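You operate a simulated robot arm through the tools that you are given. There is no shell and no other tool. Be economical: measure what you need, move in short steps, check, and stop when the job is done.

You run a simulated two-armed robot. Do the job below in one go: nothing can be reset, and whatever is moved stays where it is left.

Task
Check the ring on the turntable and set the orange knob.
Fine: swing the steel arm on to it, press zero, turn the blue knob to its end and read the display; OK up to 0.05, else HOLD; leave the ring there and the arm away.

Only the result counts: the job must be done as asked and must still hold three seconds after the hand-in. Knocking over, shifting, dropping, spilling or breaking anything else fails it.

Robot
Two 7-joint arms with two-finger parallel grippers on one trunk that stands fixed in place. Base frame: the origin is at the foot of the trunk, x ahead of it, y to its left, z up. Lengths are in m, angles in rad, forces in N, time in s.
The left shoulder is at [0.06, 0.143, 0.991], the right one opposite. With the tool pointing down near the work surface each hand reaches from about 0.32 to 0.74 m from the base axis, measured 20 degrees to its own side. Payload 1.57 kg a hand.
Tool frame (each hand has its own): the origin (TCP) lies between the finger pads and is the grasp point; the fingertips stand 0.03 m ahead of it; z points along the fingers, y is the line along which they close. Largest opening 0.11 m; finger width 0.024, thickness 0.012; the body of the gripper, 0.048 by 0.112 m, starts 0.078 m behind the TCP.
Orientation is told as [roll, pitch, yaw] about the base's x, y, z axes, in that order, counted from this pose: with the fingers straight down and closing along the base's y, the tool's x points along the base's -x, its y along +y and its z along -z.

Tools
- The arms move only by the tool servo_tool. It takes "left_commands", "right_commands" or both (then of equal length, played together; a hand with none holds still); each is a list of rows, each a list of 7 numbers: the shift along the base's x, y, z in m, then the turn, a rotation vector about the base's x, y, z in rad, then the opening, from 0 (shut) to 1 (fully open). In form: [[tx, ty, tz, rx, ry, rz, jaw], ...]. A call has 1 to 12 rows; each row shifts and turns the commanded pose from where the row before left it. A row lasts 0.2 s, in which the tool goes at most 0.05 m and 0.15 rad; a call with a longer step from one row to the next is refused whole, and so is a gripper value outside its range. Where a pose cannot be reached the arm comes as near as it can. A force on the tool above 40 N (or 10 N above the force at the start of the call, whichever is more), or a blocked arm, ends the call early, and 0.2 s more pass. Each finger travels about 0.045 m/s and halts on what it meets, pressing with about 40 N; the grip force reading is that of the motor and also rises with nothing between the fingers. The clock runs only during rows and for 0.2 s after the last one: add rows that do not move to give the fingers time. The reply holds the time, the measured pose of the TCP, the force on the tool along the base axes, the opening and the grip force, in the units named above and with some noise, with the torque about the TCP (base axes, N m) and any sound that the robot's microphone picked up.
- Cameras (640 x 400 px; columns grow to the right, rows downward): "scene" is now at [0.062, -0.0257, 1.6159]; the picture's right is [-0.08, -1.00, 0.00], its down [-0.67, 0.05, -0.74] and it looks along [0.74, -0.06, -0.67] (base axes); focal length 342 px, centre (320, 200). "left" rides on the left gripper at [0.07, -0.016, -0.141] in its tool frame; the picture's right is [0.23, 0.97, 0.00], its down [-0.85, 0.20, -0.48] and it looks along [-0.47, 0.11, 0.88] (tool axes); focal length 222 px, centre (320, 200). "right" rides on the right gripper at [0.07, 0.016, -0.141] in its tool frame; the picture's right is [-0.23, 0.97, 0.00], its down [-0.86, -0.20, -0.48] and it looks along [-0.47, -0.11, 0.88] (tool axes); focal length 222 px, centre (320, 200). There is no depth. A picture from a camera that has moved, and an enlarged one, comes with that camera's place and axes in the base frame and with its lens. The place of the scene camera against the robot may be out by one fixed shift of up to 0.025 m in any direction.
- capture(camera): a new picture of that camera. No time passes.
- slide_trunk(by): slides the trunk up (or, below 0, down) by that many m; the arms and the scene camera ride with it, the base frame stays. It gives what a move gives, with no picture.
- head_to(pan, tilt): turns the head with the scene camera to pan (to the left, within 1.501 rad either way) and tilt (down, from -0.506 to 1.204), counted from straight ahead of the robot. It gives what a move gives.
- zoom(camera, box): a new picture of the part [left, top, right, bottom] of that camera's present view, enlarged. No time passes.
- finish_job(): hands the job in; it is judged then, once.

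Work in short steps. Places have to be worked out from the pictures, the camera data and where the tool is seen: move nearer, look again, correct. Check each grasp and each placing, and mend what went wrong. You have 120 turns and 86 pictures in all, those below and enlarged ones among them. Open the grippers and draw the arms clear of the work before you hand the job in, unless the task says otherwise; then end with one line.

The tools are called after "Emit:" as name(argument=value, ...) on one line, values as JSON. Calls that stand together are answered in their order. servo_tool: Moves the arms, as the interface text tells. Its arguments: {"type":"object","properties":{"left_commands":{"type":"array","items":{"type":"array","items":{"type":"number"}}},"right_commands":{"type":"array","items":{"type":"array","items":{"type":"number"}}}},"required":[]} The other tools are called the same way: slide_trunk (by) slides the trunk up or down; head_to (pan, tilt) turns the head that bears the scene camera; capture (camera) takes a picture; zoom (camera, box) takes an enlarged picture of a part of a camera's view; finish_job () hands the job in.

At the start:

```text
time: 0.0
left_tool_pos: [0.4497, 0.0975, 1.1789]
left_ee_rot: [0.0, 0.001, -0.001]
left_force: [0.2, -0.2, 0.4]
left_ft_torque: [-0.05, -0.02, 0.01]
left_opening: 0.11
left_grip_force: 0.2
right_tool_pos: [0.3816, -0.2585, 1.1773]
right_ee_rot: [0.001, -0.001, 0.0]
right_force: [-1.0, 0.9, -0.3]
right_ft_torque: [0.0, -0.01, -0.01]
right_opening: 0.1099
right_grip_force: 0.1
trunk travel left (down, up): [-0.59, 0.0]
head pan, tilt: [-0.077, 0.731]
```

scene: 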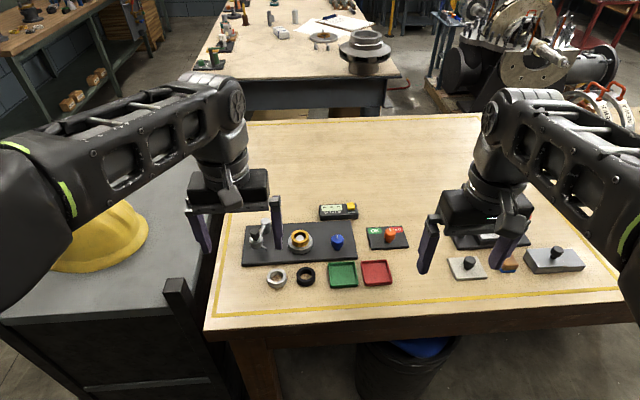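
right: 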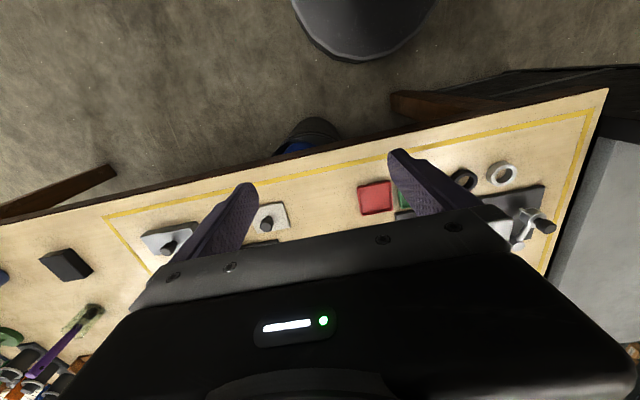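
left: 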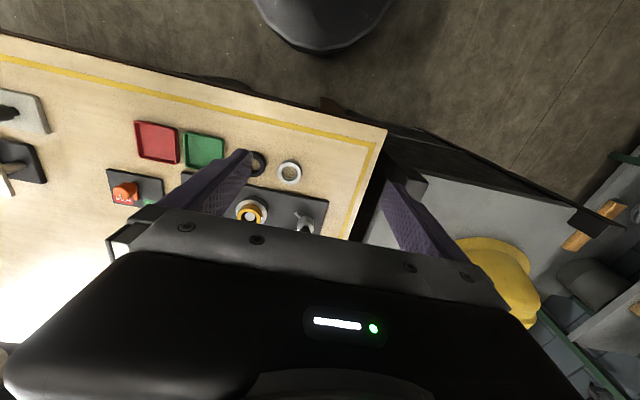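

I zoom in on the fixture with the scene camera to see the layout.

Emit:
zoom(camera="scene", box=[230, 190, 430, 300])

Emit:
zoom(camera="left", box=[90, 100, 350, 262])

```text
3.20 times, centred on (330, 245) of scene
camera zoom: at [0.062, -0.0257, 1.6159], right [-0.08, -1.0, 0.0], down [-0.67, 0.05, -0.74], along [0.74, -0.06, -0.67], focal length 1095 px, centre (288, 56)
```

zoom: 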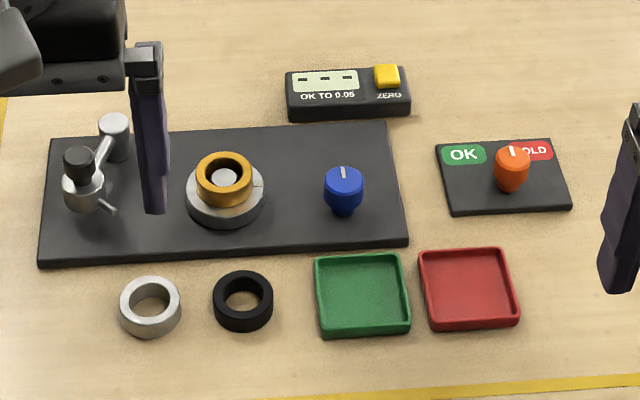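

```text
2.46 times, centred on (220, 181) of left
camera zoom: at [0.381, 0.0797, 1.3192], right [-0.23, 0.97, 0.0], down [0.85, 0.2, 0.48], along [0.47, 0.11, -0.88], focal length 547 px, centre (566, 247)
```

zoom: 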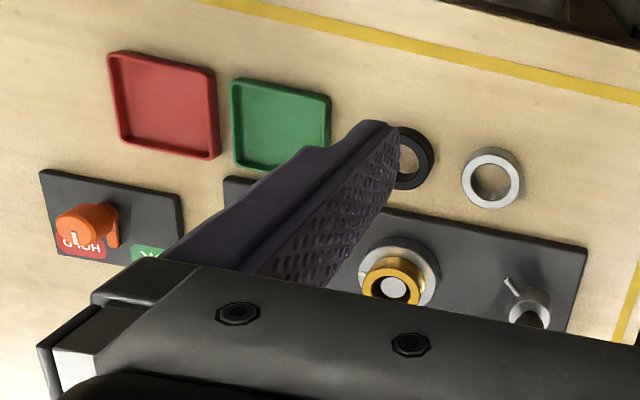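

The left gripper hides the steel arm from the scene camera. I move the left hand back and out to the left, then look again.

Emit:
servo_tool(left_commands=[[-0.03, 0.04, 0, 0, 0, 0, 1], [-0.03, 0.04, 0, 0, 0, 0, 1], [-0.03, 0.04, 0, 0, 0, 0, 1], [-0.02, 0.04, 0, 0, 0, 0, 1]])

Emit:
capture(camera="left")

Emit:
zoom(camera="scene", box=[230, 190, 370, 280])

```text
time: 1.0
left_tool_pos: [0.3544, 0.2517, 1.172]
left_ee_rot: [-0.004, 0.001, -0.003]
left_force: [0.7, 2.1, 0.1]
left_ft_torque: [-0.18, 0.03, 0.0]
left_opening: 0.1101
left_grip_force: 0.0
left hand out of reach, approached as far as the arm can: row 2
right_tool_pos: [0.3836, -0.2533, 1.1781]
right_ee_rot: [-0.005, 0.002, 0.001]
right_force: [-0.1, 1.2, 0.3]
right_ft_torque: [-0.08, 0.06, 0.02]
right_opening: 0.1102
right_grip_force: 0.1
trunk travel left (down, up): [-0.59, 0.0]
head pan, tilt: [-0.077, 0.731]
```

```text
80 pictures are left
camera left: at [0.2837, 0.2357, 1.3125], right [-0.22, 0.97, -0.01], down [0.86, 0.2, 0.48], along [0.47, 0.1, -0.88], focal length 222 px, centre (320, 200)
```

left: 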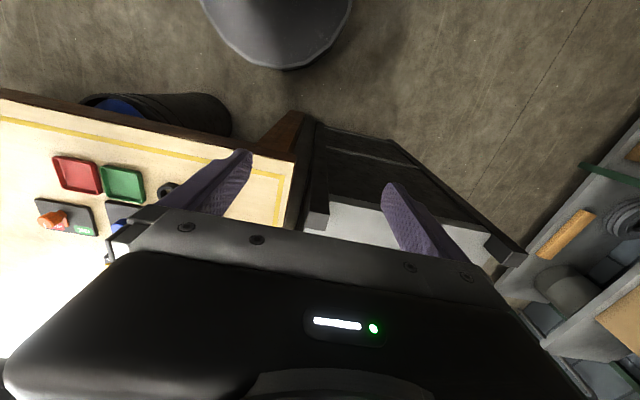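

```text
4.44 times, centred on (300, 235) of scene
camera zoom: at [0.0639, -0.0181, 1.6159], right [-0.08, -1.0, 0.0], down [-0.67, 0.05, -0.74], along [0.74, -0.06, -0.67], focal length 1521 px, centre (409, 44)
```

zoom: 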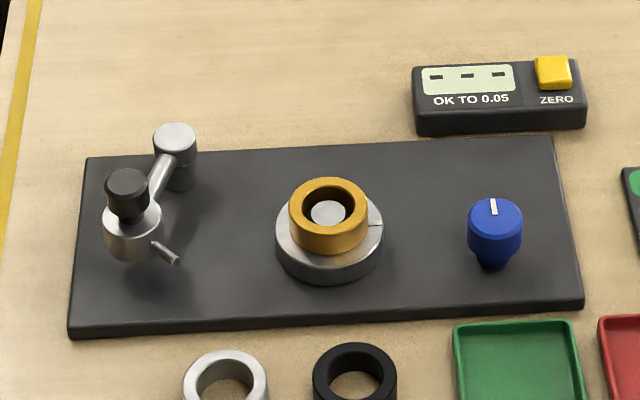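

Triangulating the green tray gives a table height of about 0.92, the ring at about (0.63, 0.00) and the steel arm's post at about (0.68, 0.09). I bring the left hand closer for a better look at the steel arm.

Emit:
servo_tool(left_commands=[[0.04, -0.03, -0.01, 0, 0, 0, 1], [0.04, -0.03, -0.02, 0, 0, 0, 1], [0.04, -0.03, -0.02, 0, 0, 0, 1], [0.035, -0.03, -0.02, 0, 0, 0, 1], [0.02, -0.01, 0, 0, 0, 0, 1]])

Emit:
capture(camera="left")

```text
refused: row 1 steps farther than a row can; nothing moved
```

```text
78 pictures are left
camera left: at [0.2837, 0.2357, 1.3125], right [-0.22, 0.97, -0.01], down [0.86, 0.2, 0.48], along [0.47, 0.1, -0.88], focal length 222 px, centre (320, 200)
```

left: 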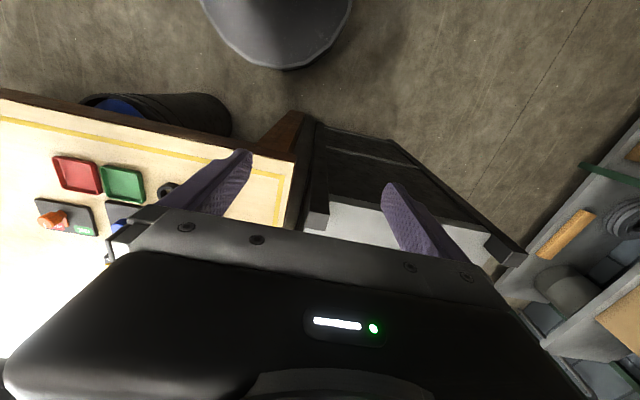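

The step was too long (0.051–0.054 m), so I repeat it with smaller rows.

Emit:
servo_tool(left_commands=[[0.035, -0.025, -0.01, 0, 0, 0, 1], [0.035, -0.025, -0.015, 0, 0, 0, 1], [0.035, -0.025, -0.015, 0, 0, 0, 1], [0.035, -0.025, -0.015, 0, 0, 0, 1], [0.035, -0.025, -0.015, 0, 0, 0, 1], [0, 0, 0, 0, 0, 0, 1]])

Emit:
capture(camera="left")

```text
time: 2.4
left_tool_pos: [0.5232, 0.1214, 1.1025]
left_ee_rot: [-0.001, -0.001, 0.001]
left_force: [-0.3, -0.3, 0.6]
left_ft_torque: [-0.01, -0.01, -0.04]
left_opening: 0.1099
left_grip_force: 0.0
right_tool_pos: [0.3822, -0.2585, 1.1783]
right_ee_rot: [0.0, 0.0, 0.0]
right_force: [-0.3, 0.4, 0.2]
right_ft_torque: [0.02, -0.06, 0.04]
right_opening: 0.11
right_grip_force: 0.1
trunk travel left (down, up): [-0.59, 0.0]
head pan, tilt: [-0.077, 0.731]
```

```text
77 pictures are left
camera left: at [0.4532, 0.1035, 1.2432], right [-0.23, 0.97, 0.0], down [0.85, 0.2, 0.48], along [0.47, 0.11, -0.88], focal length 222 px, centre (320, 200)
```

left: 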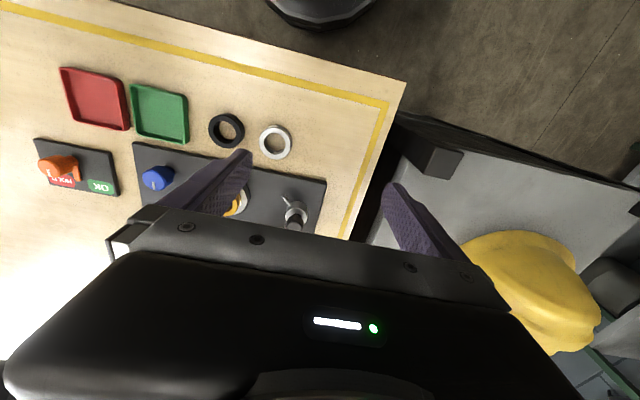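

I zoom in on the head of the steel arm between the fingers.

Emit:
zoom(camera="left", box=[220, 160, 380, 260])

Emit:
zoom(camera="scene", box=[230, 190, 370, 280])

```text
4.00 times, centred on (300, 210) of left
camera zoom: at [0.4532, 0.1035, 1.2432], right [-0.23, 0.97, 0.0], down [0.85, 0.2, 0.48], along [0.47, 0.11, -0.88], focal length 888 px, centre (400, 160)
```

zoom: 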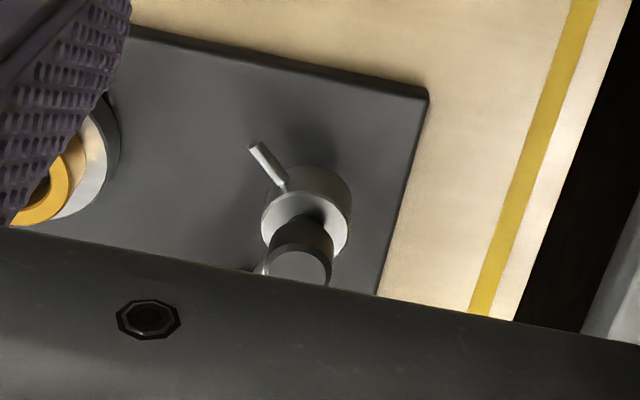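

```text
4.44 times, centred on (300, 235) of scene
camera zoom: at [0.0609, -0.0254, 1.616], right [-0.08, -1.0, 0.0], down [-0.67, 0.05, -0.74], along [0.74, -0.06, -0.67], focal length 1521 px, centre (409, 44)
```

zoom: 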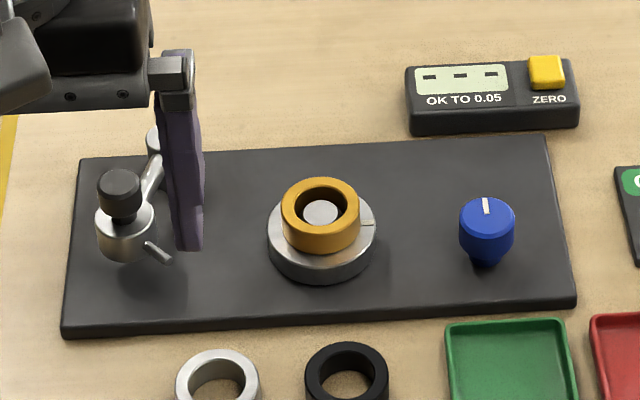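

The black knob on the arm head is at about (0.635, 0.112), with its top near z 0.99. I move the left hand above it with the jaw part-open and check the alignment.

Emit:
servo_tool(left_commands=[[0.04, -0.003, 0, 0, 0, 0, 0.6], [0.04, -0.003, 0, 0, 0, 0, 0.6], [0.032, -0.003, 0, 0, 0, 0, 0.6], [0, 0, -0.03, 0, 0, 0, 0.6], [0, 0, 0, 0, 0, 0, 0.6]])

Emit:
zoom(camera="left", box=[200, 100, 440, 250])

Emit:
zoom(camera="scene", box=[230, 180, 370, 270])

```text
time: 3.6
left_tool_pos: [0.6052, 0.1163, 1.0735]
left_ee_rot: [0.001, -0.002, 0.0]
left_force: [-0.4, -0.4, 0.6]
left_ft_torque: [-0.02, -0.01, -0.01]
left_opening: 0.0658
left_grip_force: 0.2
left hand out of reach, approached as far as the arm can: row 3
right_tool_pos: [0.3803, -0.2588, 1.1782]
right_ee_rot: [0.001, 0.001, 0.0]
right_force: [0.2, 0.3, -0.2]
right_ft_torque: [0.01, -0.02, -0.01]
right_opening: 0.1099
right_grip_force: 0.1
trunk travel left (down, up): [-0.59, 0.0]
head pan, tilt: [-0.077, 0.731]
```

```text
2.67 times, centred on (320, 175) of left
camera zoom: at [0.535, 0.0982, 1.2145], right [-0.23, 0.97, 0.0], down [0.85, 0.2, 0.48], along [0.47, 0.11, -0.88], focal length 592 px, centre (320, 267)
```

zoom: 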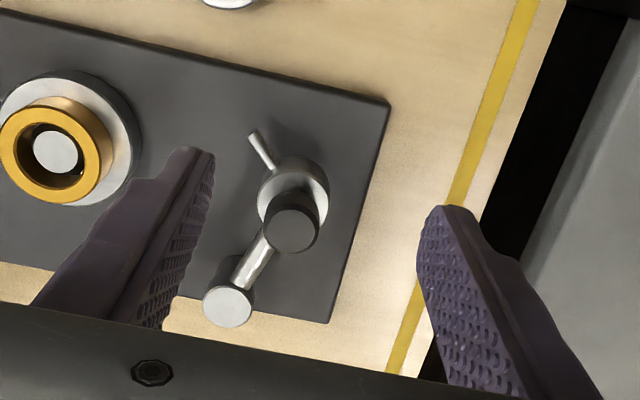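

```text
4.44 times, centred on (300, 225) of scene
camera zoom: at [0.0613, -0.0259, 1.6159], right [-0.08, -1.0, 0.0], down [-0.67, 0.05, -0.74], along [0.74, -0.06, -0.67], focal length 1521 px, centre (409, 89)
```

zoom: 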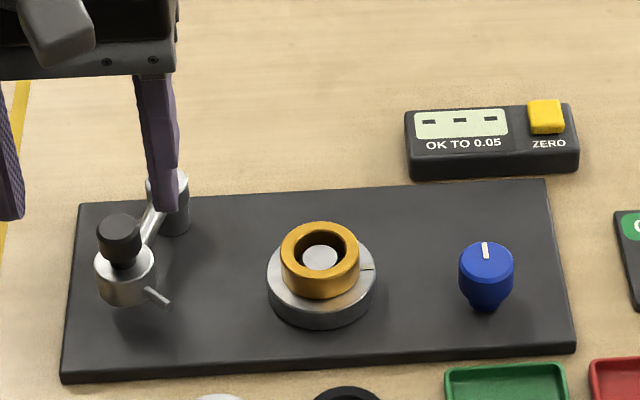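

The arm halted short at x 0.605, so reach is limited at this height. The knob top triangulates to (0.645, 0.111, 0.978). I go lower first, then forward.

Emit:
servo_tool(left_commands=[[0, -0.003, -0.04, 0, 0, 0, 0.5], [0.02, 0, -0.008, 0, 0, 0, 0.5], [0.02, 0, 0, 0, 0, 0, 0.5], [0, 0, 0, 0, 0, 0, 0.5], [0, 0, 0, 0, 0, 0, 0.5]])

Emit:
zoom(camera="left", box=[200, 100, 440, 250])

```text
time: 4.8
left_tool_pos: [0.6478, 0.1111, 1.0246]
left_ee_rot: [0.0, 0.0, 0.001]
left_force: [0.2, 0.2, 0.3]
left_ft_torque: [0.0, -0.01, -0.01]
left_opening: 0.055
left_grip_force: 0.2
right_tool_pos: [0.3821, -0.2576, 1.1768]
right_ee_rot: [0.001, 0.001, 0.001]
right_force: [0.0, -0.5, 1.1]
right_ft_torque: [0.03, 0.0, 0.03]
right_opening: 0.1101
right_grip_force: 0.1
trunk travel left (down, up): [-0.59, 0.0]
head pan, tilt: [-0.077, 0.731]
```

```text
2.67 times, centred on (320, 175) of left
camera zoom: at [0.5776, 0.0948, 1.165], right [-0.23, 0.97, 0.0], down [0.85, 0.2, 0.48], along [0.47, 0.11, -0.88], focal length 592 px, centre (320, 267)
```

zoom: 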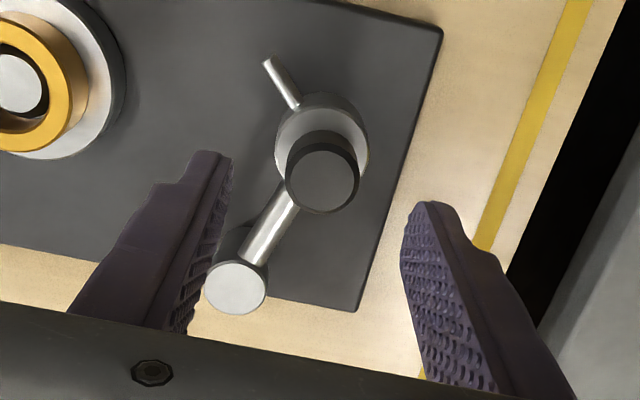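

The alignment is good. I descend so the fingertips straddle the black knob and grip it.

Emit:
servo_tool(left_commands=[[-0.003, 0, -0.02, 0, 0, 0, 0.5], [0, 0, -0.017, 0, 0, 0, 0.5], [0, 0, 0, 0, 0, 0, 0.3], [0, 0, 0, 0, 0, 0, 0.15], [0, 0, 0, 0, 0, 0, 0.1], [0, 0, 0, 0, 0, 0, 0.1]])

Emit:
zoom(camera="left", box=[200, 100, 440, 250])

```text
time: 6.2
left_tool_pos: [0.6457, 0.1116, 0.9877]
left_ee_rot: [-0.002, -0.003, -0.002]
left_force: [-0.5, -6.8, -0.6]
left_ft_torque: [-0.48, -0.33, -0.15]
left_opening: 0.0335
left_grip_force: 37.1
right_tool_pos: [0.3813, -0.2593, 1.1774]
right_ee_rot: [0.001, -0.001, -0.001]
right_force: [0.2, 0.1, -0.3]
right_ft_torque: [-0.03, -0.02, -0.03]
right_opening: 0.1099
right_grip_force: 0.1
trunk travel left (down, up): [-0.59, 0.0]
head pan, tilt: [-0.077, 0.731]
```

```text
2.67 times, centred on (320, 175) of left
camera zoom: at [0.5754, 0.0945, 1.1286], right [-0.23, 0.97, 0.0], down [0.85, 0.2, 0.48], along [0.47, 0.11, -0.88], focal length 592 px, centre (320, 267)
```

zoom: 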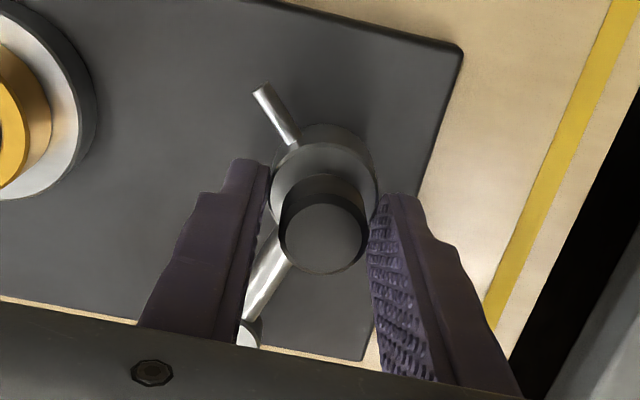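

The opening of 0.0335 means I'm gripping the silver disc. I reopen, rise 1 cm and grip the black knob itself.

Emit:
servo_tool(left_commands=[[0, 0, 0, 0, 0, 0, 0.45], [0, 0, 0.01, 0, 0, 0, 0.45], [0, 0, 0, 0, 0, 0, 0.3], [0, 0, 0, 0, 0, 0, 0.15], [0, 0, 0, 0, 0, 0, 0.1], [0, 0, 0, 0, 0, 0, 0.1]])

Emit:
zoom(camera="left", box=[200, 100, 440, 250])

```text
time: 7.6
left_tool_pos: [0.6447, 0.1107, 0.9973]
left_ee_rot: [-0.002, 0.0, -0.002]
left_force: [-0.4, -8.2, -3.0]
left_ft_torque: [-0.21, -0.24, -0.05]
left_opening: 0.0233
left_grip_force: 30.2
right_tool_pos: [0.3816, -0.2598, 1.1759]
right_ee_rot: [0.0, 0.002, 0.002]
right_force: [-1.1, 0.3, -0.1]
right_ft_torque: [-0.01, 0.01, -0.03]
right_opening: 0.11
right_grip_force: 0.0
trunk travel left (down, up): [-0.59, 0.0]
head pan, tilt: [-0.077, 0.731]
```

```text
2.67 times, centred on (320, 175) of left
camera zoom: at [0.5745, 0.0945, 1.139], right [-0.23, 0.97, 0.0], down [0.86, 0.2, 0.48], along [0.47, 0.11, -0.88], focal length 592 px, centre (320, 267)
```

zoom: 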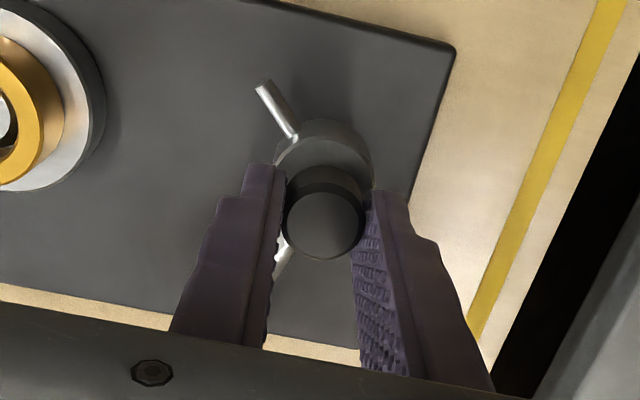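

The black knob is gripped (0.023). I start swinging the arm counter-clockwise about the post at (0.694, 0.090), turning the hand along with it.

Emit:
servo_tool(left_commands=[[-0.0021, -0.006, 0, 0, 0, 0.12, 0.1], [-0.0014, -0.0062, 0, 0, 0, 0.12, 0.1], [-0.0007, -0.0064, 0, 0, 0, 0.12, 0.1], [0, 0, 0, 0, 0, 0, 0.1]])

Emit:
zoom(camera="left", box=[140, 50, 440, 250])

```text
time: 8.6
left_tool_pos: [0.6402, 0.0944, 0.9978]
left_ee_rot: [-0.001, -0.001, 0.361]
left_force: [3.7, -5.8, -4.0]
left_ft_torque: [-0.26, 0.27, -0.34]
left_opening: 0.0235
left_grip_force: 35.7
right_tool_pos: [0.3829, -0.2593, 1.1777]
right_ee_rot: [-0.002, 0.002, -0.001]
right_force: [0.1, 0.8, 0.9]
right_ft_torque: [-0.01, -0.01, -0.03]
right_opening: 0.11
right_grip_force: 0.0
trunk travel left (down, up): [-0.59, 0.0]
head pan, tilt: [-0.077, 0.731]
```

```text
2.00 times, centred on (290, 150) of left
camera zoom: at [0.5803, 0.0533, 1.1391], right [-0.56, 0.83, 0.0], down [0.73, 0.49, 0.48], along [0.4, 0.27, -0.88], focal length 444 px, centre (380, 300)
```

zoom: 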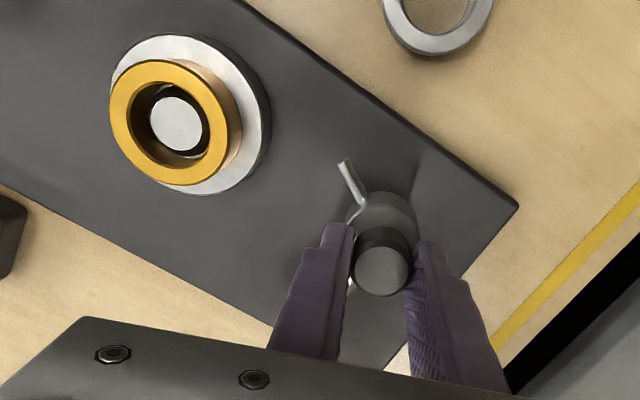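

The arm swings freely. I continue another 0.36 rad.

Emit:
servo_tool(left_commands=[[0.0002, -0.0064, 0, 0, 0, 0.12, 0.1], [0.0009, -0.0063, 0, 0, 0, 0.12, 0.1], [0.0016, -0.0062, 0, 0, 0, 0.12, 0.1], [0, 0, 0, 0, 0, 0, 0.1]])

Emit:
zoom(camera="left", box=[140, 50, 440, 250])

Emit:
zoom(camera="scene", box=[230, 180, 370, 270])

```text
time: 9.6
left_tool_pos: [0.6433, 0.0734, 0.9981]
left_ee_rot: [0.0, -0.001, 0.723]
left_force: [-2.0, -3.0, -4.8]
left_ft_torque: [-0.52, 0.51, -0.18]
left_opening: 0.0234
left_grip_force: 35.7
right_tool_pos: [0.3816, -0.2588, 1.177]
right_ee_rot: [-0.001, 0.0, 0.0]
right_force: [-0.1, -0.1, 0.6]
right_ft_torque: [-0.03, -0.02, 0.0]
right_opening: 0.11
right_grip_force: 0.1
trunk travel left (down, up): [-0.59, 0.0]
head pan, tilt: [-0.077, 0.731]
```

```text
2.00 times, centred on (290, 150) of left
camera zoom: at [0.6001, 0.0149, 1.1392], right [-0.81, 0.58, 0.0], down [0.51, 0.71, 0.48], along [0.28, 0.39, -0.88], focal length 444 px, centre (380, 300)
```

zoom: 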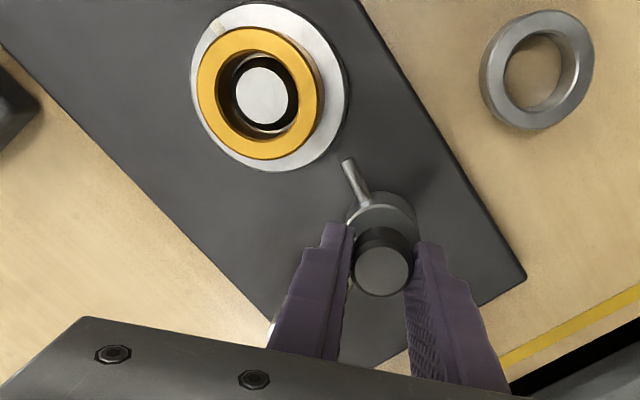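

```text
4.44 times, centred on (300, 225) of scene
camera zoom: at [0.0621, -0.026, 1.6159], right [-0.08, -1.0, 0.0], down [-0.67, 0.05, -0.74], along [0.74, -0.06, -0.67], focal length 1521 px, centre (409, 89)
```

zoom: 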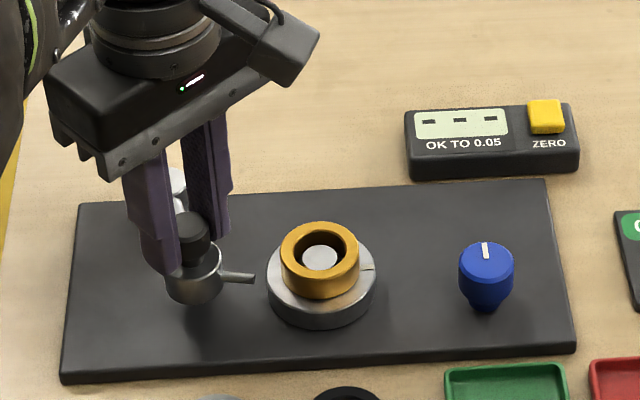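

The stylus nears the ring. I continue in smaller steps and watch force and display.

Emit:
servo_tool(left_commands=[[0.0011, -0.003, 0, 0, 0, 0.06, 0.1], [0.0012, -0.003, 0, 0, 0, 0.06, 0.1], [0, 0, 0, 0, 0, 0, 0.1]])

Emit:
zoom(camera="left", box=[140, 50, 440, 250])

Emit:
zoom(camera="scene", box=[230, 180, 370, 270])

```text
time: 10.4
left_tool_pos: [0.6441, 0.0677, 0.9983]
left_ee_rot: [0.001, 0.0, 0.842]
left_force: [-4.3, -4.8, -5.3]
left_ft_torque: [-0.44, 0.23, -0.18]
left_opening: 0.0236
left_grip_force: 35.7
right_tool_pos: [0.3817, -0.26, 1.1771]
right_ee_rot: [0.0, 0.001, 0.001]
right_force: [0.6, 0.2, -0.3]
right_ft_torque: [-0.01, 0.0, 0.03]
right_opening: 0.1099
right_grip_force: 0.1
trunk travel left (down, up): [-0.59, 0.0]
head pan, tilt: [-0.077, 0.731]
```

```text
2.00 times, centred on (290, 150) of left
camera zoom: at [0.6095, 0.0033, 1.1392], right [-0.88, 0.48, 0.0], down [0.42, 0.77, 0.48], along [0.23, 0.42, -0.88], focal length 444 px, centre (380, 300)
```

zoom: 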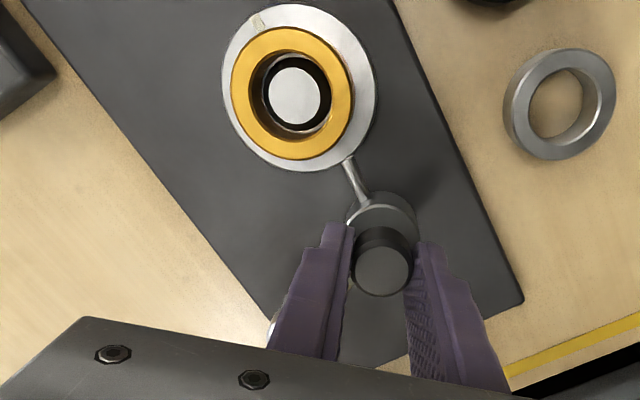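

```text
4.44 times, centred on (300, 225) of scene
camera zoom: at [0.0622, -0.0263, 1.6159], right [-0.08, -1.0, 0.0], down [-0.67, 0.05, -0.74], along [0.74, -0.06, -0.67], focal length 1521 px, centre (409, 89)
```

zoom: 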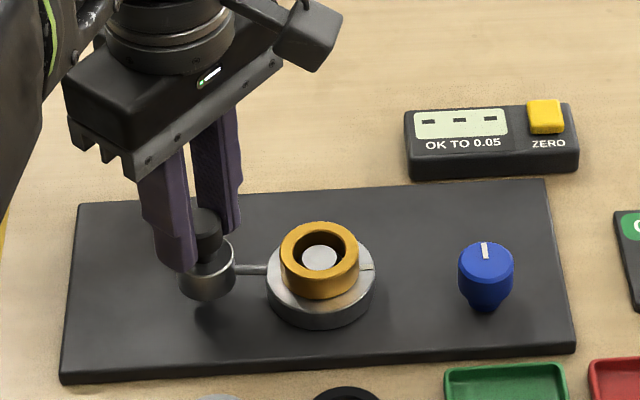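

The stylus passes over the turntable rim, almost at the ring, and the display is still blank. I keep stepping on.

Emit:
servo_tool(left_commands=[[0.0014, -0.0028, 0, 0, 0, 0.06, 0.1], [0.0015, -0.0028, 0, 0, 0, 0.06, 0.1], [0, 0, 0, 0, 0, 0, 0.1]])

Emit:
zoom(camera="left", box=[140, 50, 440, 250])

Emit:
zoom(camera="scene", box=[230, 180, 370, 270])

```text
time: 11.2
left_tool_pos: [0.646, 0.0631, 0.9981]
left_ee_rot: [0.003, -0.001, 0.963]
left_force: [-10.6, -7.5, -7.6]
left_ft_torque: [0.13, -0.04, -0.13]
left_opening: 0.0236
left_grip_force: 36.0
right_tool_pos: [0.3803, -0.2601, 1.1776]
right_ee_rot: [-0.001, 0.001, 0.001]
right_force: [0.6, -0.2, -0.3]
right_ft_torque: [0.01, 0.01, 0.02]
right_opening: 0.11
right_grip_force: 0.0
trunk travel left (down, up): [-0.59, 0.0]
head pan, tilt: [-0.077, 0.731]
```

```text
2.00 times, centred on (290, 150) of left
camera zoom: at [0.6198, -0.0052, 1.1392], right [-0.93, 0.37, 0.0], down [0.33, 0.81, 0.48], along [0.18, 0.45, -0.88], focal length 444 px, centre (380, 300)
```

zoom: 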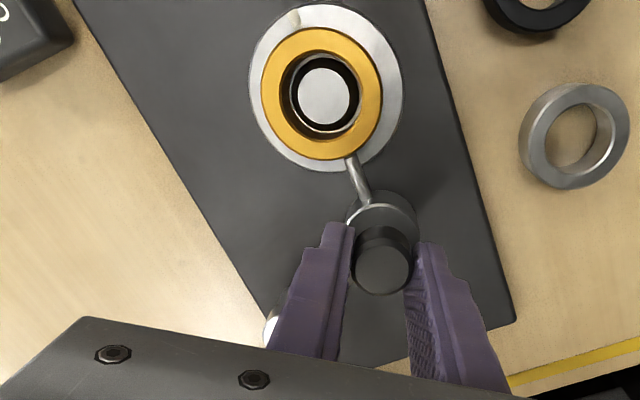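

```text
4.44 times, centred on (300, 225) of scene
camera zoom: at [0.0612, -0.0268, 1.6159], right [-0.08, -1.0, 0.0], down [-0.67, 0.05, -0.74], along [0.74, -0.06, -0.67], focal length 1521 px, centre (409, 89)
```

zoom: 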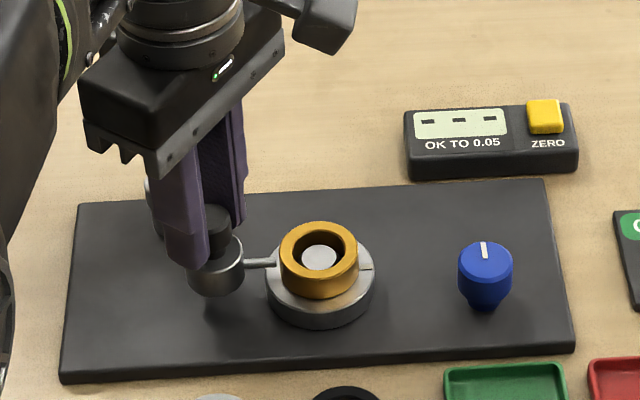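

The force is radial, so my arc radius is slightly small, and there is no tangential contact yet. I correct outward and continue.

Emit:
servo_tool(left_commands=[[0.0006, -0.0033, 0, 0, 0, 0.06, 0.1], [0, 0, 0, 0, 0, 0, 0.1]])

Emit:
zoom(camera="left", box=[220, 50, 380, 200])

Emit:
zoom(camera="scene", box=[230, 180, 370, 270])

```text
time: 11.8
left_tool_pos: [0.6476, 0.0633, 0.9982]
left_ee_rot: [0.002, -0.003, 1.024]
left_force: [-14.9, 3.7, -5.1]
left_ft_torque: [-0.35, 0.58, 0.11]
left_opening: 0.0234
left_grip_force: 35.6
right_tool_pos: [0.3812, -0.2588, 1.1794]
right_ee_rot: [-0.001, 0.0, 0.0]
right_force: [-0.5, -0.3, 0.2]
right_ft_torque: [-0.01, 0.03, 0.02]
right_opening: 0.1101
right_grip_force: 0.1
trunk travel left (down, up): [-0.59, 0.0]
head pan, tilt: [-0.077, 0.731]
```

```text
2.67 times, centred on (300, 125) of left
camera zoom: at [0.6243, -0.0065, 1.1391], right [-0.95, 0.31, 0.0], down [0.27, 0.83, 0.48], along [0.15, 0.46, -0.88], focal length 592 px, centre (373, 400)
```

zoom: 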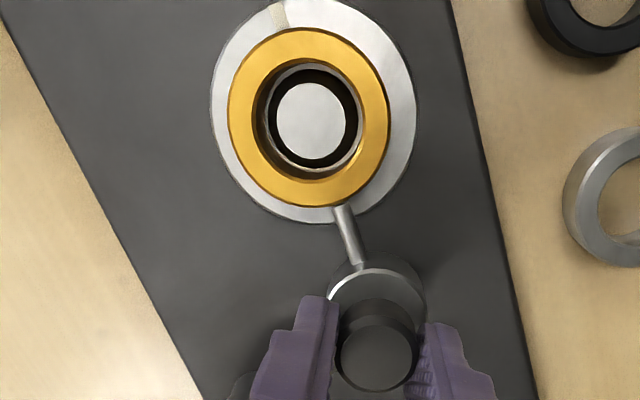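

```text
4.44 times, centred on (300, 225) of scene
camera zoom: at [0.0605, -0.0248, 1.616], right [-0.08, -1.0, 0.0], down [-0.67, 0.05, -0.74], along [0.74, -0.06, -0.67], focal length 1521 px, centre (409, 89)
```

zoom: 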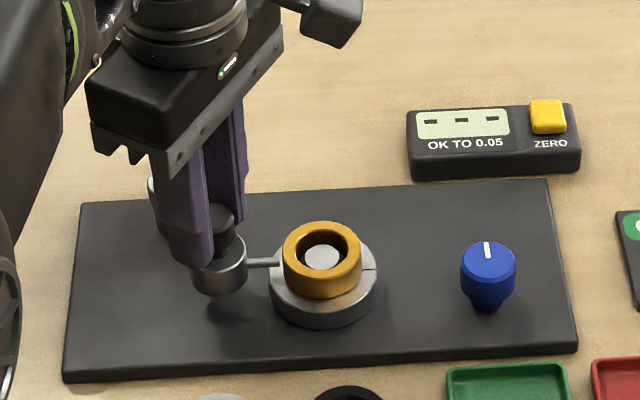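

Tangential resistance has appeared and the stylus touches the ring. I open the gripper and rise straight up, then check that the arm stays put.

Emit:
servo_tool(left_commands=[[0, 0, 0, 0, 0, 0, 0.35], [0, 0, 0, 0, 0, 0, 0.42], [0, 0, 0.02, 0, 0, 0, 0.42], [0, 0, 0.03, 0, 0, 0, 0.42], [0, 0, 0, 0, 0, 0, 0.42]])

Emit:
zoom(camera="left", box=[220, 50, 380, 200])

Emit:
zoom(camera="scene", box=[230, 180, 370, 270])

```text
time: 13.0
left_tool_pos: [0.6482, 0.0599, 1.0376]
left_ee_rot: [0.001, 0.0, 1.02]
left_force: [-0.6, -0.1, 0.1]
left_ft_torque: [0.01, 0.03, -0.01]
left_opening: 0.0464
left_grip_force: 0.0
left hand out of reach, approached as far as the arm can: row 4
right_tool_pos: [0.3831, -0.2589, 1.1775]
right_ee_rot: [0.0, -0.001, 0.0]
right_force: [0.0, 0.2, -0.4]
right_ft_torque: [0.02, 0.01, 0.0]
right_opening: 0.1098
right_grip_force: 0.1
trunk travel left (down, up): [-0.59, 0.0]
head pan, tilt: [-0.077, 0.731]
```

```text
2.67 times, centred on (300, 125) of left
camera zoom: at [0.6254, -0.0095, 1.1779], right [-0.95, 0.32, 0.0], down [0.28, 0.83, 0.48], along [0.15, 0.45, -0.88], focal length 592 px, centre (373, 400)
```

zoom: 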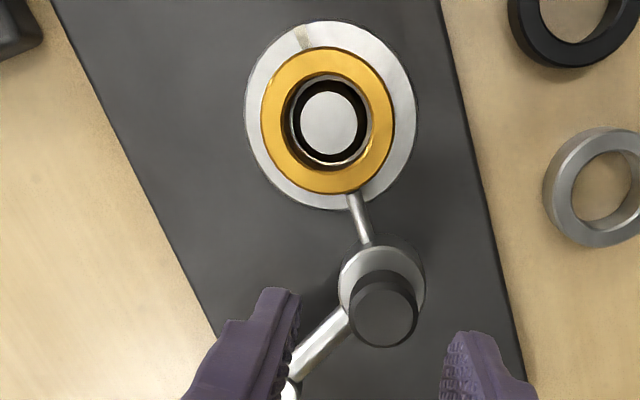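

```text
4.44 times, centred on (300, 225) of scene
camera zoom: at [0.062, -0.0257, 1.6159], right [-0.08, -1.0, 0.0], down [-0.67, 0.05, -0.74], along [0.74, -0.06, -0.67], focal length 1521 px, centre (409, 89)
```

zoom: 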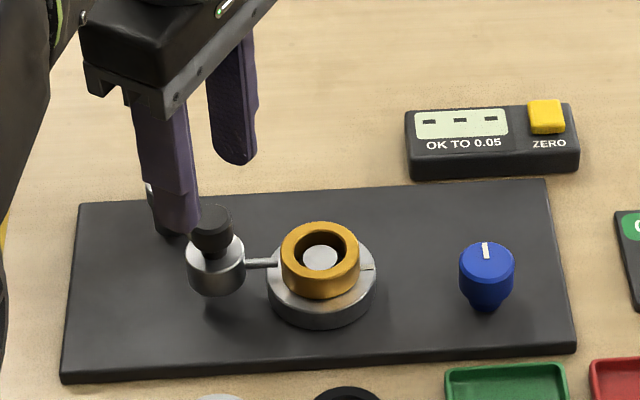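

The arm stays against the ring. I retract the left hand back and up. The right hand goes, with closed fingers tilted forward, towards the zero button at roughly (0.75, -0.14).

Emit:
servo_tool(left_commands=[[-0.03, 0.01, 0, 0, 0, 0, 0.42], [-0.03, 0.02, 0.01, 0, 0, 0, 0.42], [-0.03, 0.02, 0.02, 0, 0, 0, 0.42], [-0.02, 0.02, 0.02, 0, 0, 0, 0.42], [0, 0, 0, 0, 0, 0, 0.42], [0, 0, 0, 0, 0, 0, 0.42], [0, 0, 0, 0, 0, 0, 0.42], [0, 0, 0, 0, 0, 0, 0.42]], right_commands=[[0.03, 0.015, -0.015, 0, -0.09, 0, 0.5], [0.03, 0.015, -0.015, 0, -0.09, 0, 0], [0.03, 0.015, -0.015, 0, -0.09, 0, 0], [0.03, 0.015, -0.015, 0, -0.09, 0, 0], [0.03, 0.015, -0.015, 0, -0.09, 0, 0], [0.03, 0.015, -0.015, 0, -0.09, 0, 0], [0.03, 0.015, -0.015, 0, -0.09, 0, 0], [0.03, 0.01, -0.01, 0, -0.07, 0, 0]])

Emit:
capture(camera="right")

Emit:
capture(camera="scene")

```text
time: 14.8
left_tool_pos: [0.5399, 0.1296, 1.0861]
left_ee_rot: [-0.001, 0.0, 1.022]
left_force: [-0.1, -0.3, -0.3]
left_ft_torque: [0.0, 0.0, 0.0]
left_opening: 0.0462
left_grip_force: 0.1
right_tool_pos: [0.6238, -0.1441, 1.0609]
right_ee_rot: [-0.001, -0.702, -0.002]
right_force: [0.0, 0.5, 0.0]
right_ft_torque: [-0.01, 0.03, 0.03]
right_opening: 0.0
right_grip_force: 21.3
trunk travel left (down, up): [-0.59, 0.0]
head pan, tilt: [-0.077, 0.731]
```

```text
58 pictures are left
camera right: at [0.4781, -0.1279, 1.1234], right [0.17, 0.97, 0.15], down [0.35, -0.2, 0.92], along [0.92, -0.11, -0.37], focal length 222 px, centre (320, 200)
```

right: 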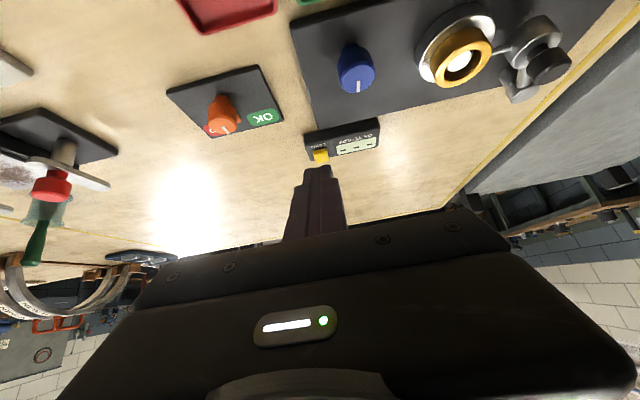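

```text
57 pictures are left
camera scene: at [0.063, -0.0254, 1.6159], right [-0.08, -1.0, 0.0], down [-0.67, 0.05, -0.74], along [0.74, -0.06, -0.67], focal length 342 px, centre (320, 200)
```

scene: 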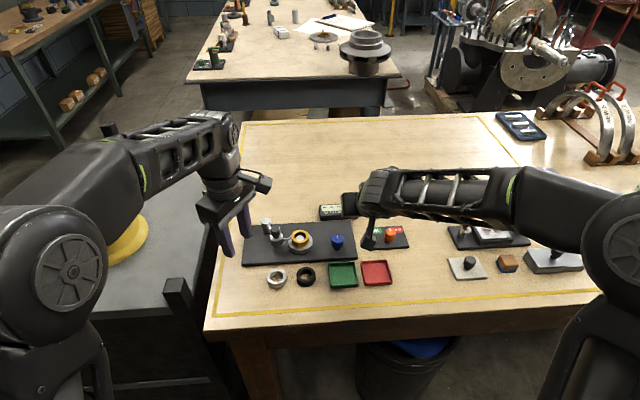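

The right camera sees the button just ahead of the fingertips. I zoom in to refine its position and identify the orange knob.

Emit:
zoom(camera="right", box=[240, 90, 400, 190])

Emit:
zoom(camera="right", box=[150, 20, 390, 160])

```text
4.00 times, centred on (320, 140) of right
camera zoom: at [0.4781, -0.1279, 1.1234], right [0.17, 0.97, 0.15], down [0.35, -0.2, 0.92], along [0.92, -0.11, -0.37], focal length 888 px, centre (320, 440)
```

zoom: 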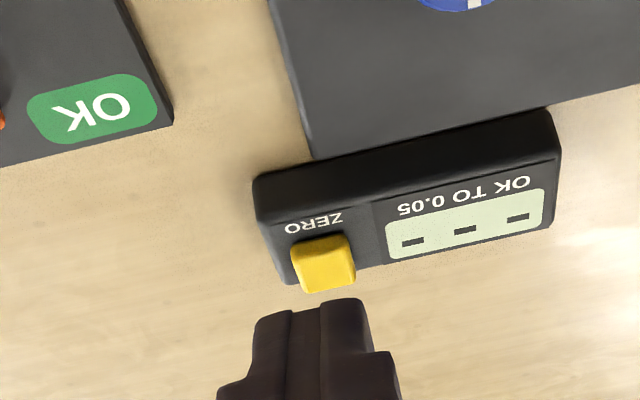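

```text
2.67 times, centred on (270, 90) of right
camera zoom: at [0.4781, -0.1279, 1.1234], right [0.17, 0.97, 0.15], down [0.35, -0.2, 0.92], along [0.92, -0.11, -0.37], focal length 592 px, centre (453, 493)
```

zoom: 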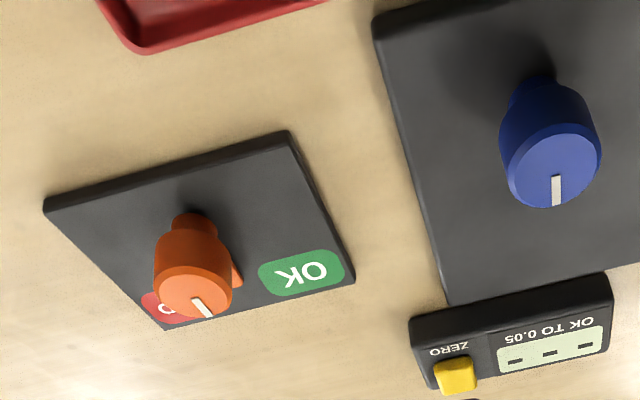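

The button is estimated at (0.75, -0.148), with its top near z 0.95. I move the fingertips above it.

Emit:
servo_tool(right_commands=[[0.038, -0.001, -0.012, 0, 0, 0, 0], [0.038, -0.001, -0.012, 0, 0, 0, 0], [0.038, -0.002, -0.012, 0, 0, 0, 0], [0, 0, 0, 0, 0, 0, 0]])

Emit:
zoom(camera="right", box=[240, 90, 400, 190])

Emit:
zoom(camera="scene", box=[290, 160, 430, 250])

```text
time: 15.8
left_tool_pos: [0.5386, 0.1304, 1.0859]
left_ee_rot: [0.0, -0.002, 1.021]
left_force: [0.2, 0.0, 0.4]
left_ft_torque: [0.03, 0.03, 0.02]
left_opening: 0.0463
left_grip_force: 0.1
right_tool_pos: [0.7354, -0.1496, 1.0272]
right_ee_rot: [-0.002, -0.701, 0.002]
right_force: [0.1, -0.2, 0.1]
right_ft_torque: [0.0, 0.0, -0.01]
right_opening: 0.0001
right_grip_force: 21.5
trunk travel left (down, up): [-0.59, 0.0]
head pan, tilt: [-0.077, 0.731]
```

```text
4.00 times, centred on (320, 140) of right
camera zoom: at [0.5904, -0.1325, 1.089], right [0.17, 0.97, 0.15], down [0.34, -0.2, 0.92], along [0.92, -0.11, -0.37], focal length 888 px, centre (320, 440)
```

zoom: 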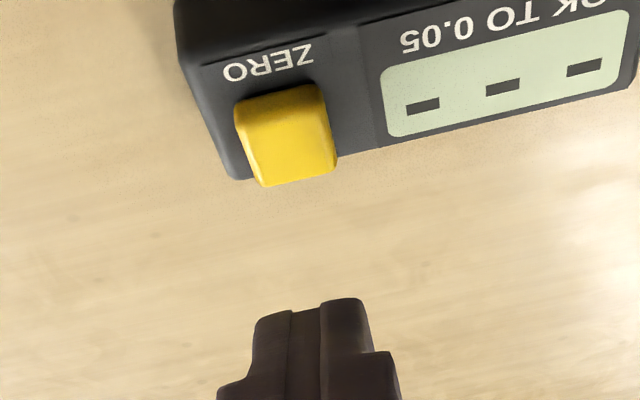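

```text
4.44 times, centred on (360, 205) of scene
camera zoom: at [0.061, -0.0258, 1.616], right [-0.08, -1.0, 0.0], down [-0.67, 0.05, -0.74], along [0.74, -0.06, -0.67], focal length 1521 px, centre (142, 178)
```

zoom: 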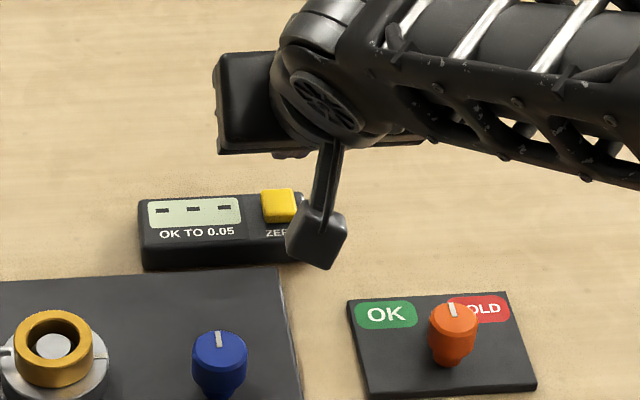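

The button centre refines to about (0.762, -0.151, 0.945). I go forward and lower to just above it, then look.

Emit:
servo_tool(right_commands=[[0.017, -0.001, 0, 0, 0, 0, 0], [0, 0, -0.03, 0, 0, 0, 0], [0, 0, 0, 0, 0, 0, 0]])

Emit:
zoom(camera="right", box=[240, 90, 400, 190])

```text
time: 16.6
left_tool_pos: [0.5391, 0.1297, 1.0862]
left_ee_rot: [0.0, -0.002, 1.021]
left_force: [-0.8, 0.6, 0.4]
left_ft_torque: [0.03, 0.0, 0.01]
left_opening: 0.0463
left_grip_force: 0.0
right_tool_pos: [0.7518, -0.151, 0.9963]
right_ee_rot: [-0.001, -0.7, 0.0]
right_force: [0.2, 0.5, 1.2]
right_ft_torque: [0.02, 0.0, 0.01]
right_opening: 0.0
right_grip_force: 21.2
trunk travel left (down, up): [-0.59, 0.0]
head pan, tilt: [-0.077, 0.731]
```

```text
4.00 times, centred on (320, 140) of right
camera zoom: at [0.6076, -0.1337, 1.0591], right [0.17, 0.97, 0.15], down [0.35, -0.2, 0.92], along [0.92, -0.11, -0.37], focal length 888 px, centre (320, 440)
```

zoom: 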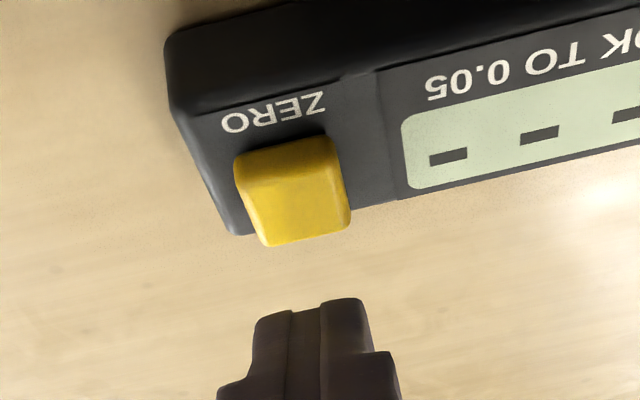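

The button top is at about (0.767, -0.149, 0.94). I shift 5 mm forward and press straight down in small steps.

Emit:
servo_tool(right_commands=[[0.005, 0.001, -0.01, 0, 0, 0, 0], [0, 0, -0.006, 0, 0, 0, 0], [0, 0, -0.003, 0, 0, 0, 0], [0, 0, 0, 0, 0, 0, 0]])

Emit:
zoom(camera="right", box=[240, 90, 400, 190])

```text
time: 17.6
left_tool_pos: [0.5389, 0.1295, 1.0852]
left_ee_rot: [0.0, 0.0, 1.02]
left_force: [-0.5, -0.1, 0.3]
left_ft_torque: [-0.01, 0.02, 0.01]
left_opening: 0.0464
left_grip_force: 0.0
right_tool_pos: [0.7564, -0.1485, 0.9774]
right_ee_rot: [0.0, -0.701, 0.0]
right_force: [0.3, -0.4, -0.4]
right_ft_torque: [0.0, -0.01, -0.01]
right_opening: 0.0001
right_grip_force: 21.2
trunk travel left (down, up): [-0.59, 0.0]
head pan, tilt: [-0.077, 0.731]
```

```text
4.00 times, centred on (320, 140) of right
camera zoom: at [0.6126, -0.1311, 1.0401], right [0.17, 0.97, 0.15], down [0.35, -0.2, 0.92], along [0.92, -0.11, -0.37], focal length 888 px, centre (320, 440)
```

zoom: 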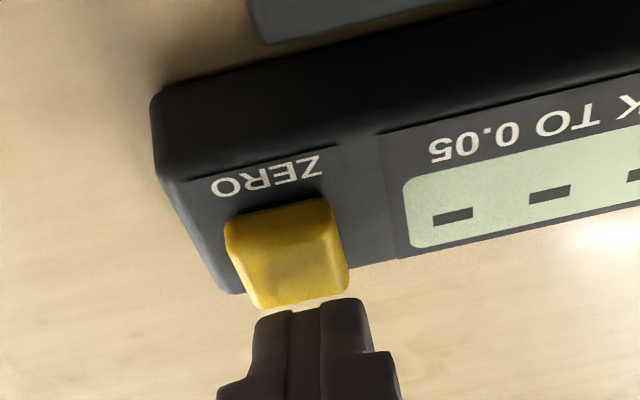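

The finger's shadow now falls on the button. I shift 4 mm to -y and press further.

Emit:
servo_tool(right_commands=[[0, -0.004, -0.002, 0, 0, 0, 0], [0, 0, -0.004, 0, 0, 0, 0], [0, 0, -0.003, 0, 0, 0, 0], [0, 0, 0, 0, 0, 0, 0]])

Emit:
zoom(camera="right", box=[240, 90, 400, 190])

```text
time: 18.6
left_tool_pos: [0.5386, 0.1289, 1.0853]
left_ee_rot: [-0.001, 0.0, 1.02]
left_force: [0.3, -0.1, -0.2]
left_ft_torque: [0.01, -0.01, 0.0]
left_opening: 0.0464
left_grip_force: 0.0
right_tool_pos: [0.7593, -0.1499, 0.9697]
right_ee_rot: [-0.001, -0.7, -0.002]
right_force: [0.0, 0.3, 2.4]
right_ft_torque: [0.0, -0.03, 0.04]
right_opening: 0.0
right_grip_force: 21.0
trunk travel left (down, up): [-0.59, 0.0]
head pan, tilt: [-0.077, 0.731]
heard: click
```

```text
4.00 times, centred on (320, 140) of right
camera zoom: at [0.6137, -0.1349, 1.0314], right [0.17, 0.97, 0.15], down [0.34, -0.2, 0.92], along [0.92, -0.11, -0.37], focal length 888 px, centre (320, 440)
```

zoom: 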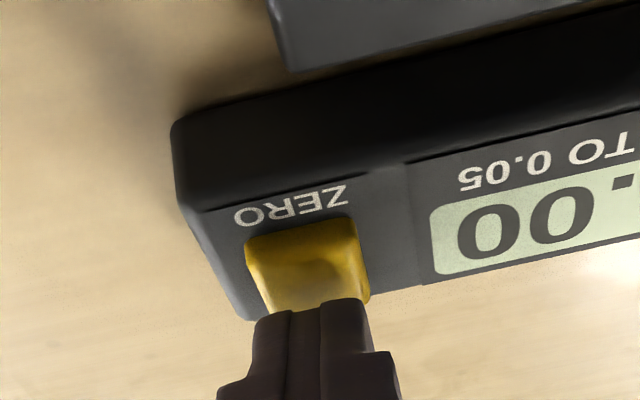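

Click heard and the display shows 0.00. I rise, level the hand and move above the blue knob at about (0.612, -0.095) with the jaw half open.

Emit:
servo_tool(right_commands=[[0, 0, 0.04, 0, 0, 0, 0], [0, 0, 0.045, 0, 0, 0, 0], [-0.03, 0.01, 0, 0, 0.12, 0, 0.5], [-0.03, 0.01, 0, 0, 0.12, 0, 0.5], [-0.03, 0.01, 0, 0, 0.12, 0, 0.5], [-0.03, 0.01, 0, 0, 0.12, 0, 0.5], [-0.027, 0.015, 0, 0, 0.12, 0, 0.5], [0, 0, 0, 0, 0.1, 0, 0.5], [0, 0, 0, 0, 0, 0, 0.5]])

Emit:
capture(camera="right")

Emit:
zoom(camera="scene", box=[230, 180, 430, 300])

```text
time: 20.6
left_tool_pos: [0.5384, 0.1295, 1.0859]
left_ee_rot: [0.0, -0.002, 1.023]
left_force: [-0.2, -0.2, 0.6]
left_ft_torque: [0.0, 0.01, -0.02]
left_opening: 0.0462
left_grip_force: 0.1
right_tool_pos: [0.6103, -0.0973, 1.0535]
right_ee_rot: [0.0, 0.002, 0.0]
right_force: [0.8, -0.7, -0.7]
right_ft_torque: [-0.01, 0.0, 0.05]
right_opening: 0.0549
right_grip_force: 0.0
trunk travel left (down, up): [-0.59, 0.0]
head pan, tilt: [-0.077, 0.731]
```

```text
49 pictures are left
camera right: at [0.5416, -0.081, 1.1937], right [0.23, 0.97, 0.0], down [0.86, -0.2, 0.48], along [0.47, -0.11, -0.88], focal length 222 px, centre (320, 200)
```

right: 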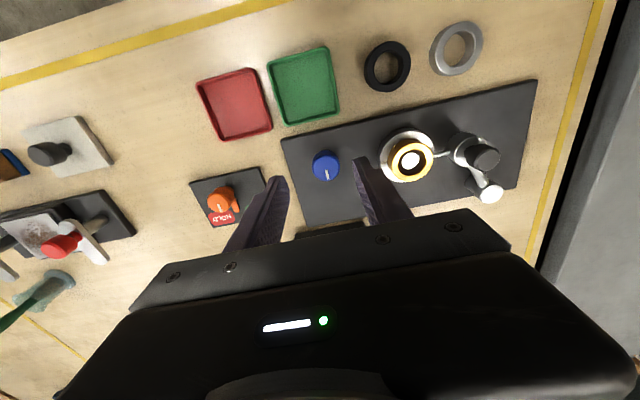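

```text
3.20 times, centred on (330, 240) of scene
camera zoom: at [0.0613, -0.0256, 1.616], right [-0.08, -1.0, 0.0], down [-0.67, 0.05, -0.74], along [0.74, -0.06, -0.67], focal length 1095 px, centre (288, 72)
```

zoom: 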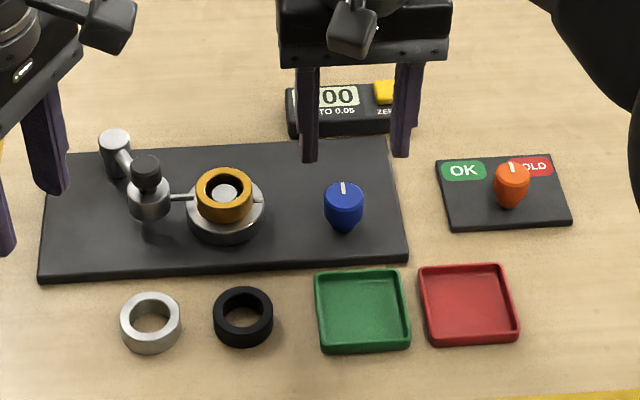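

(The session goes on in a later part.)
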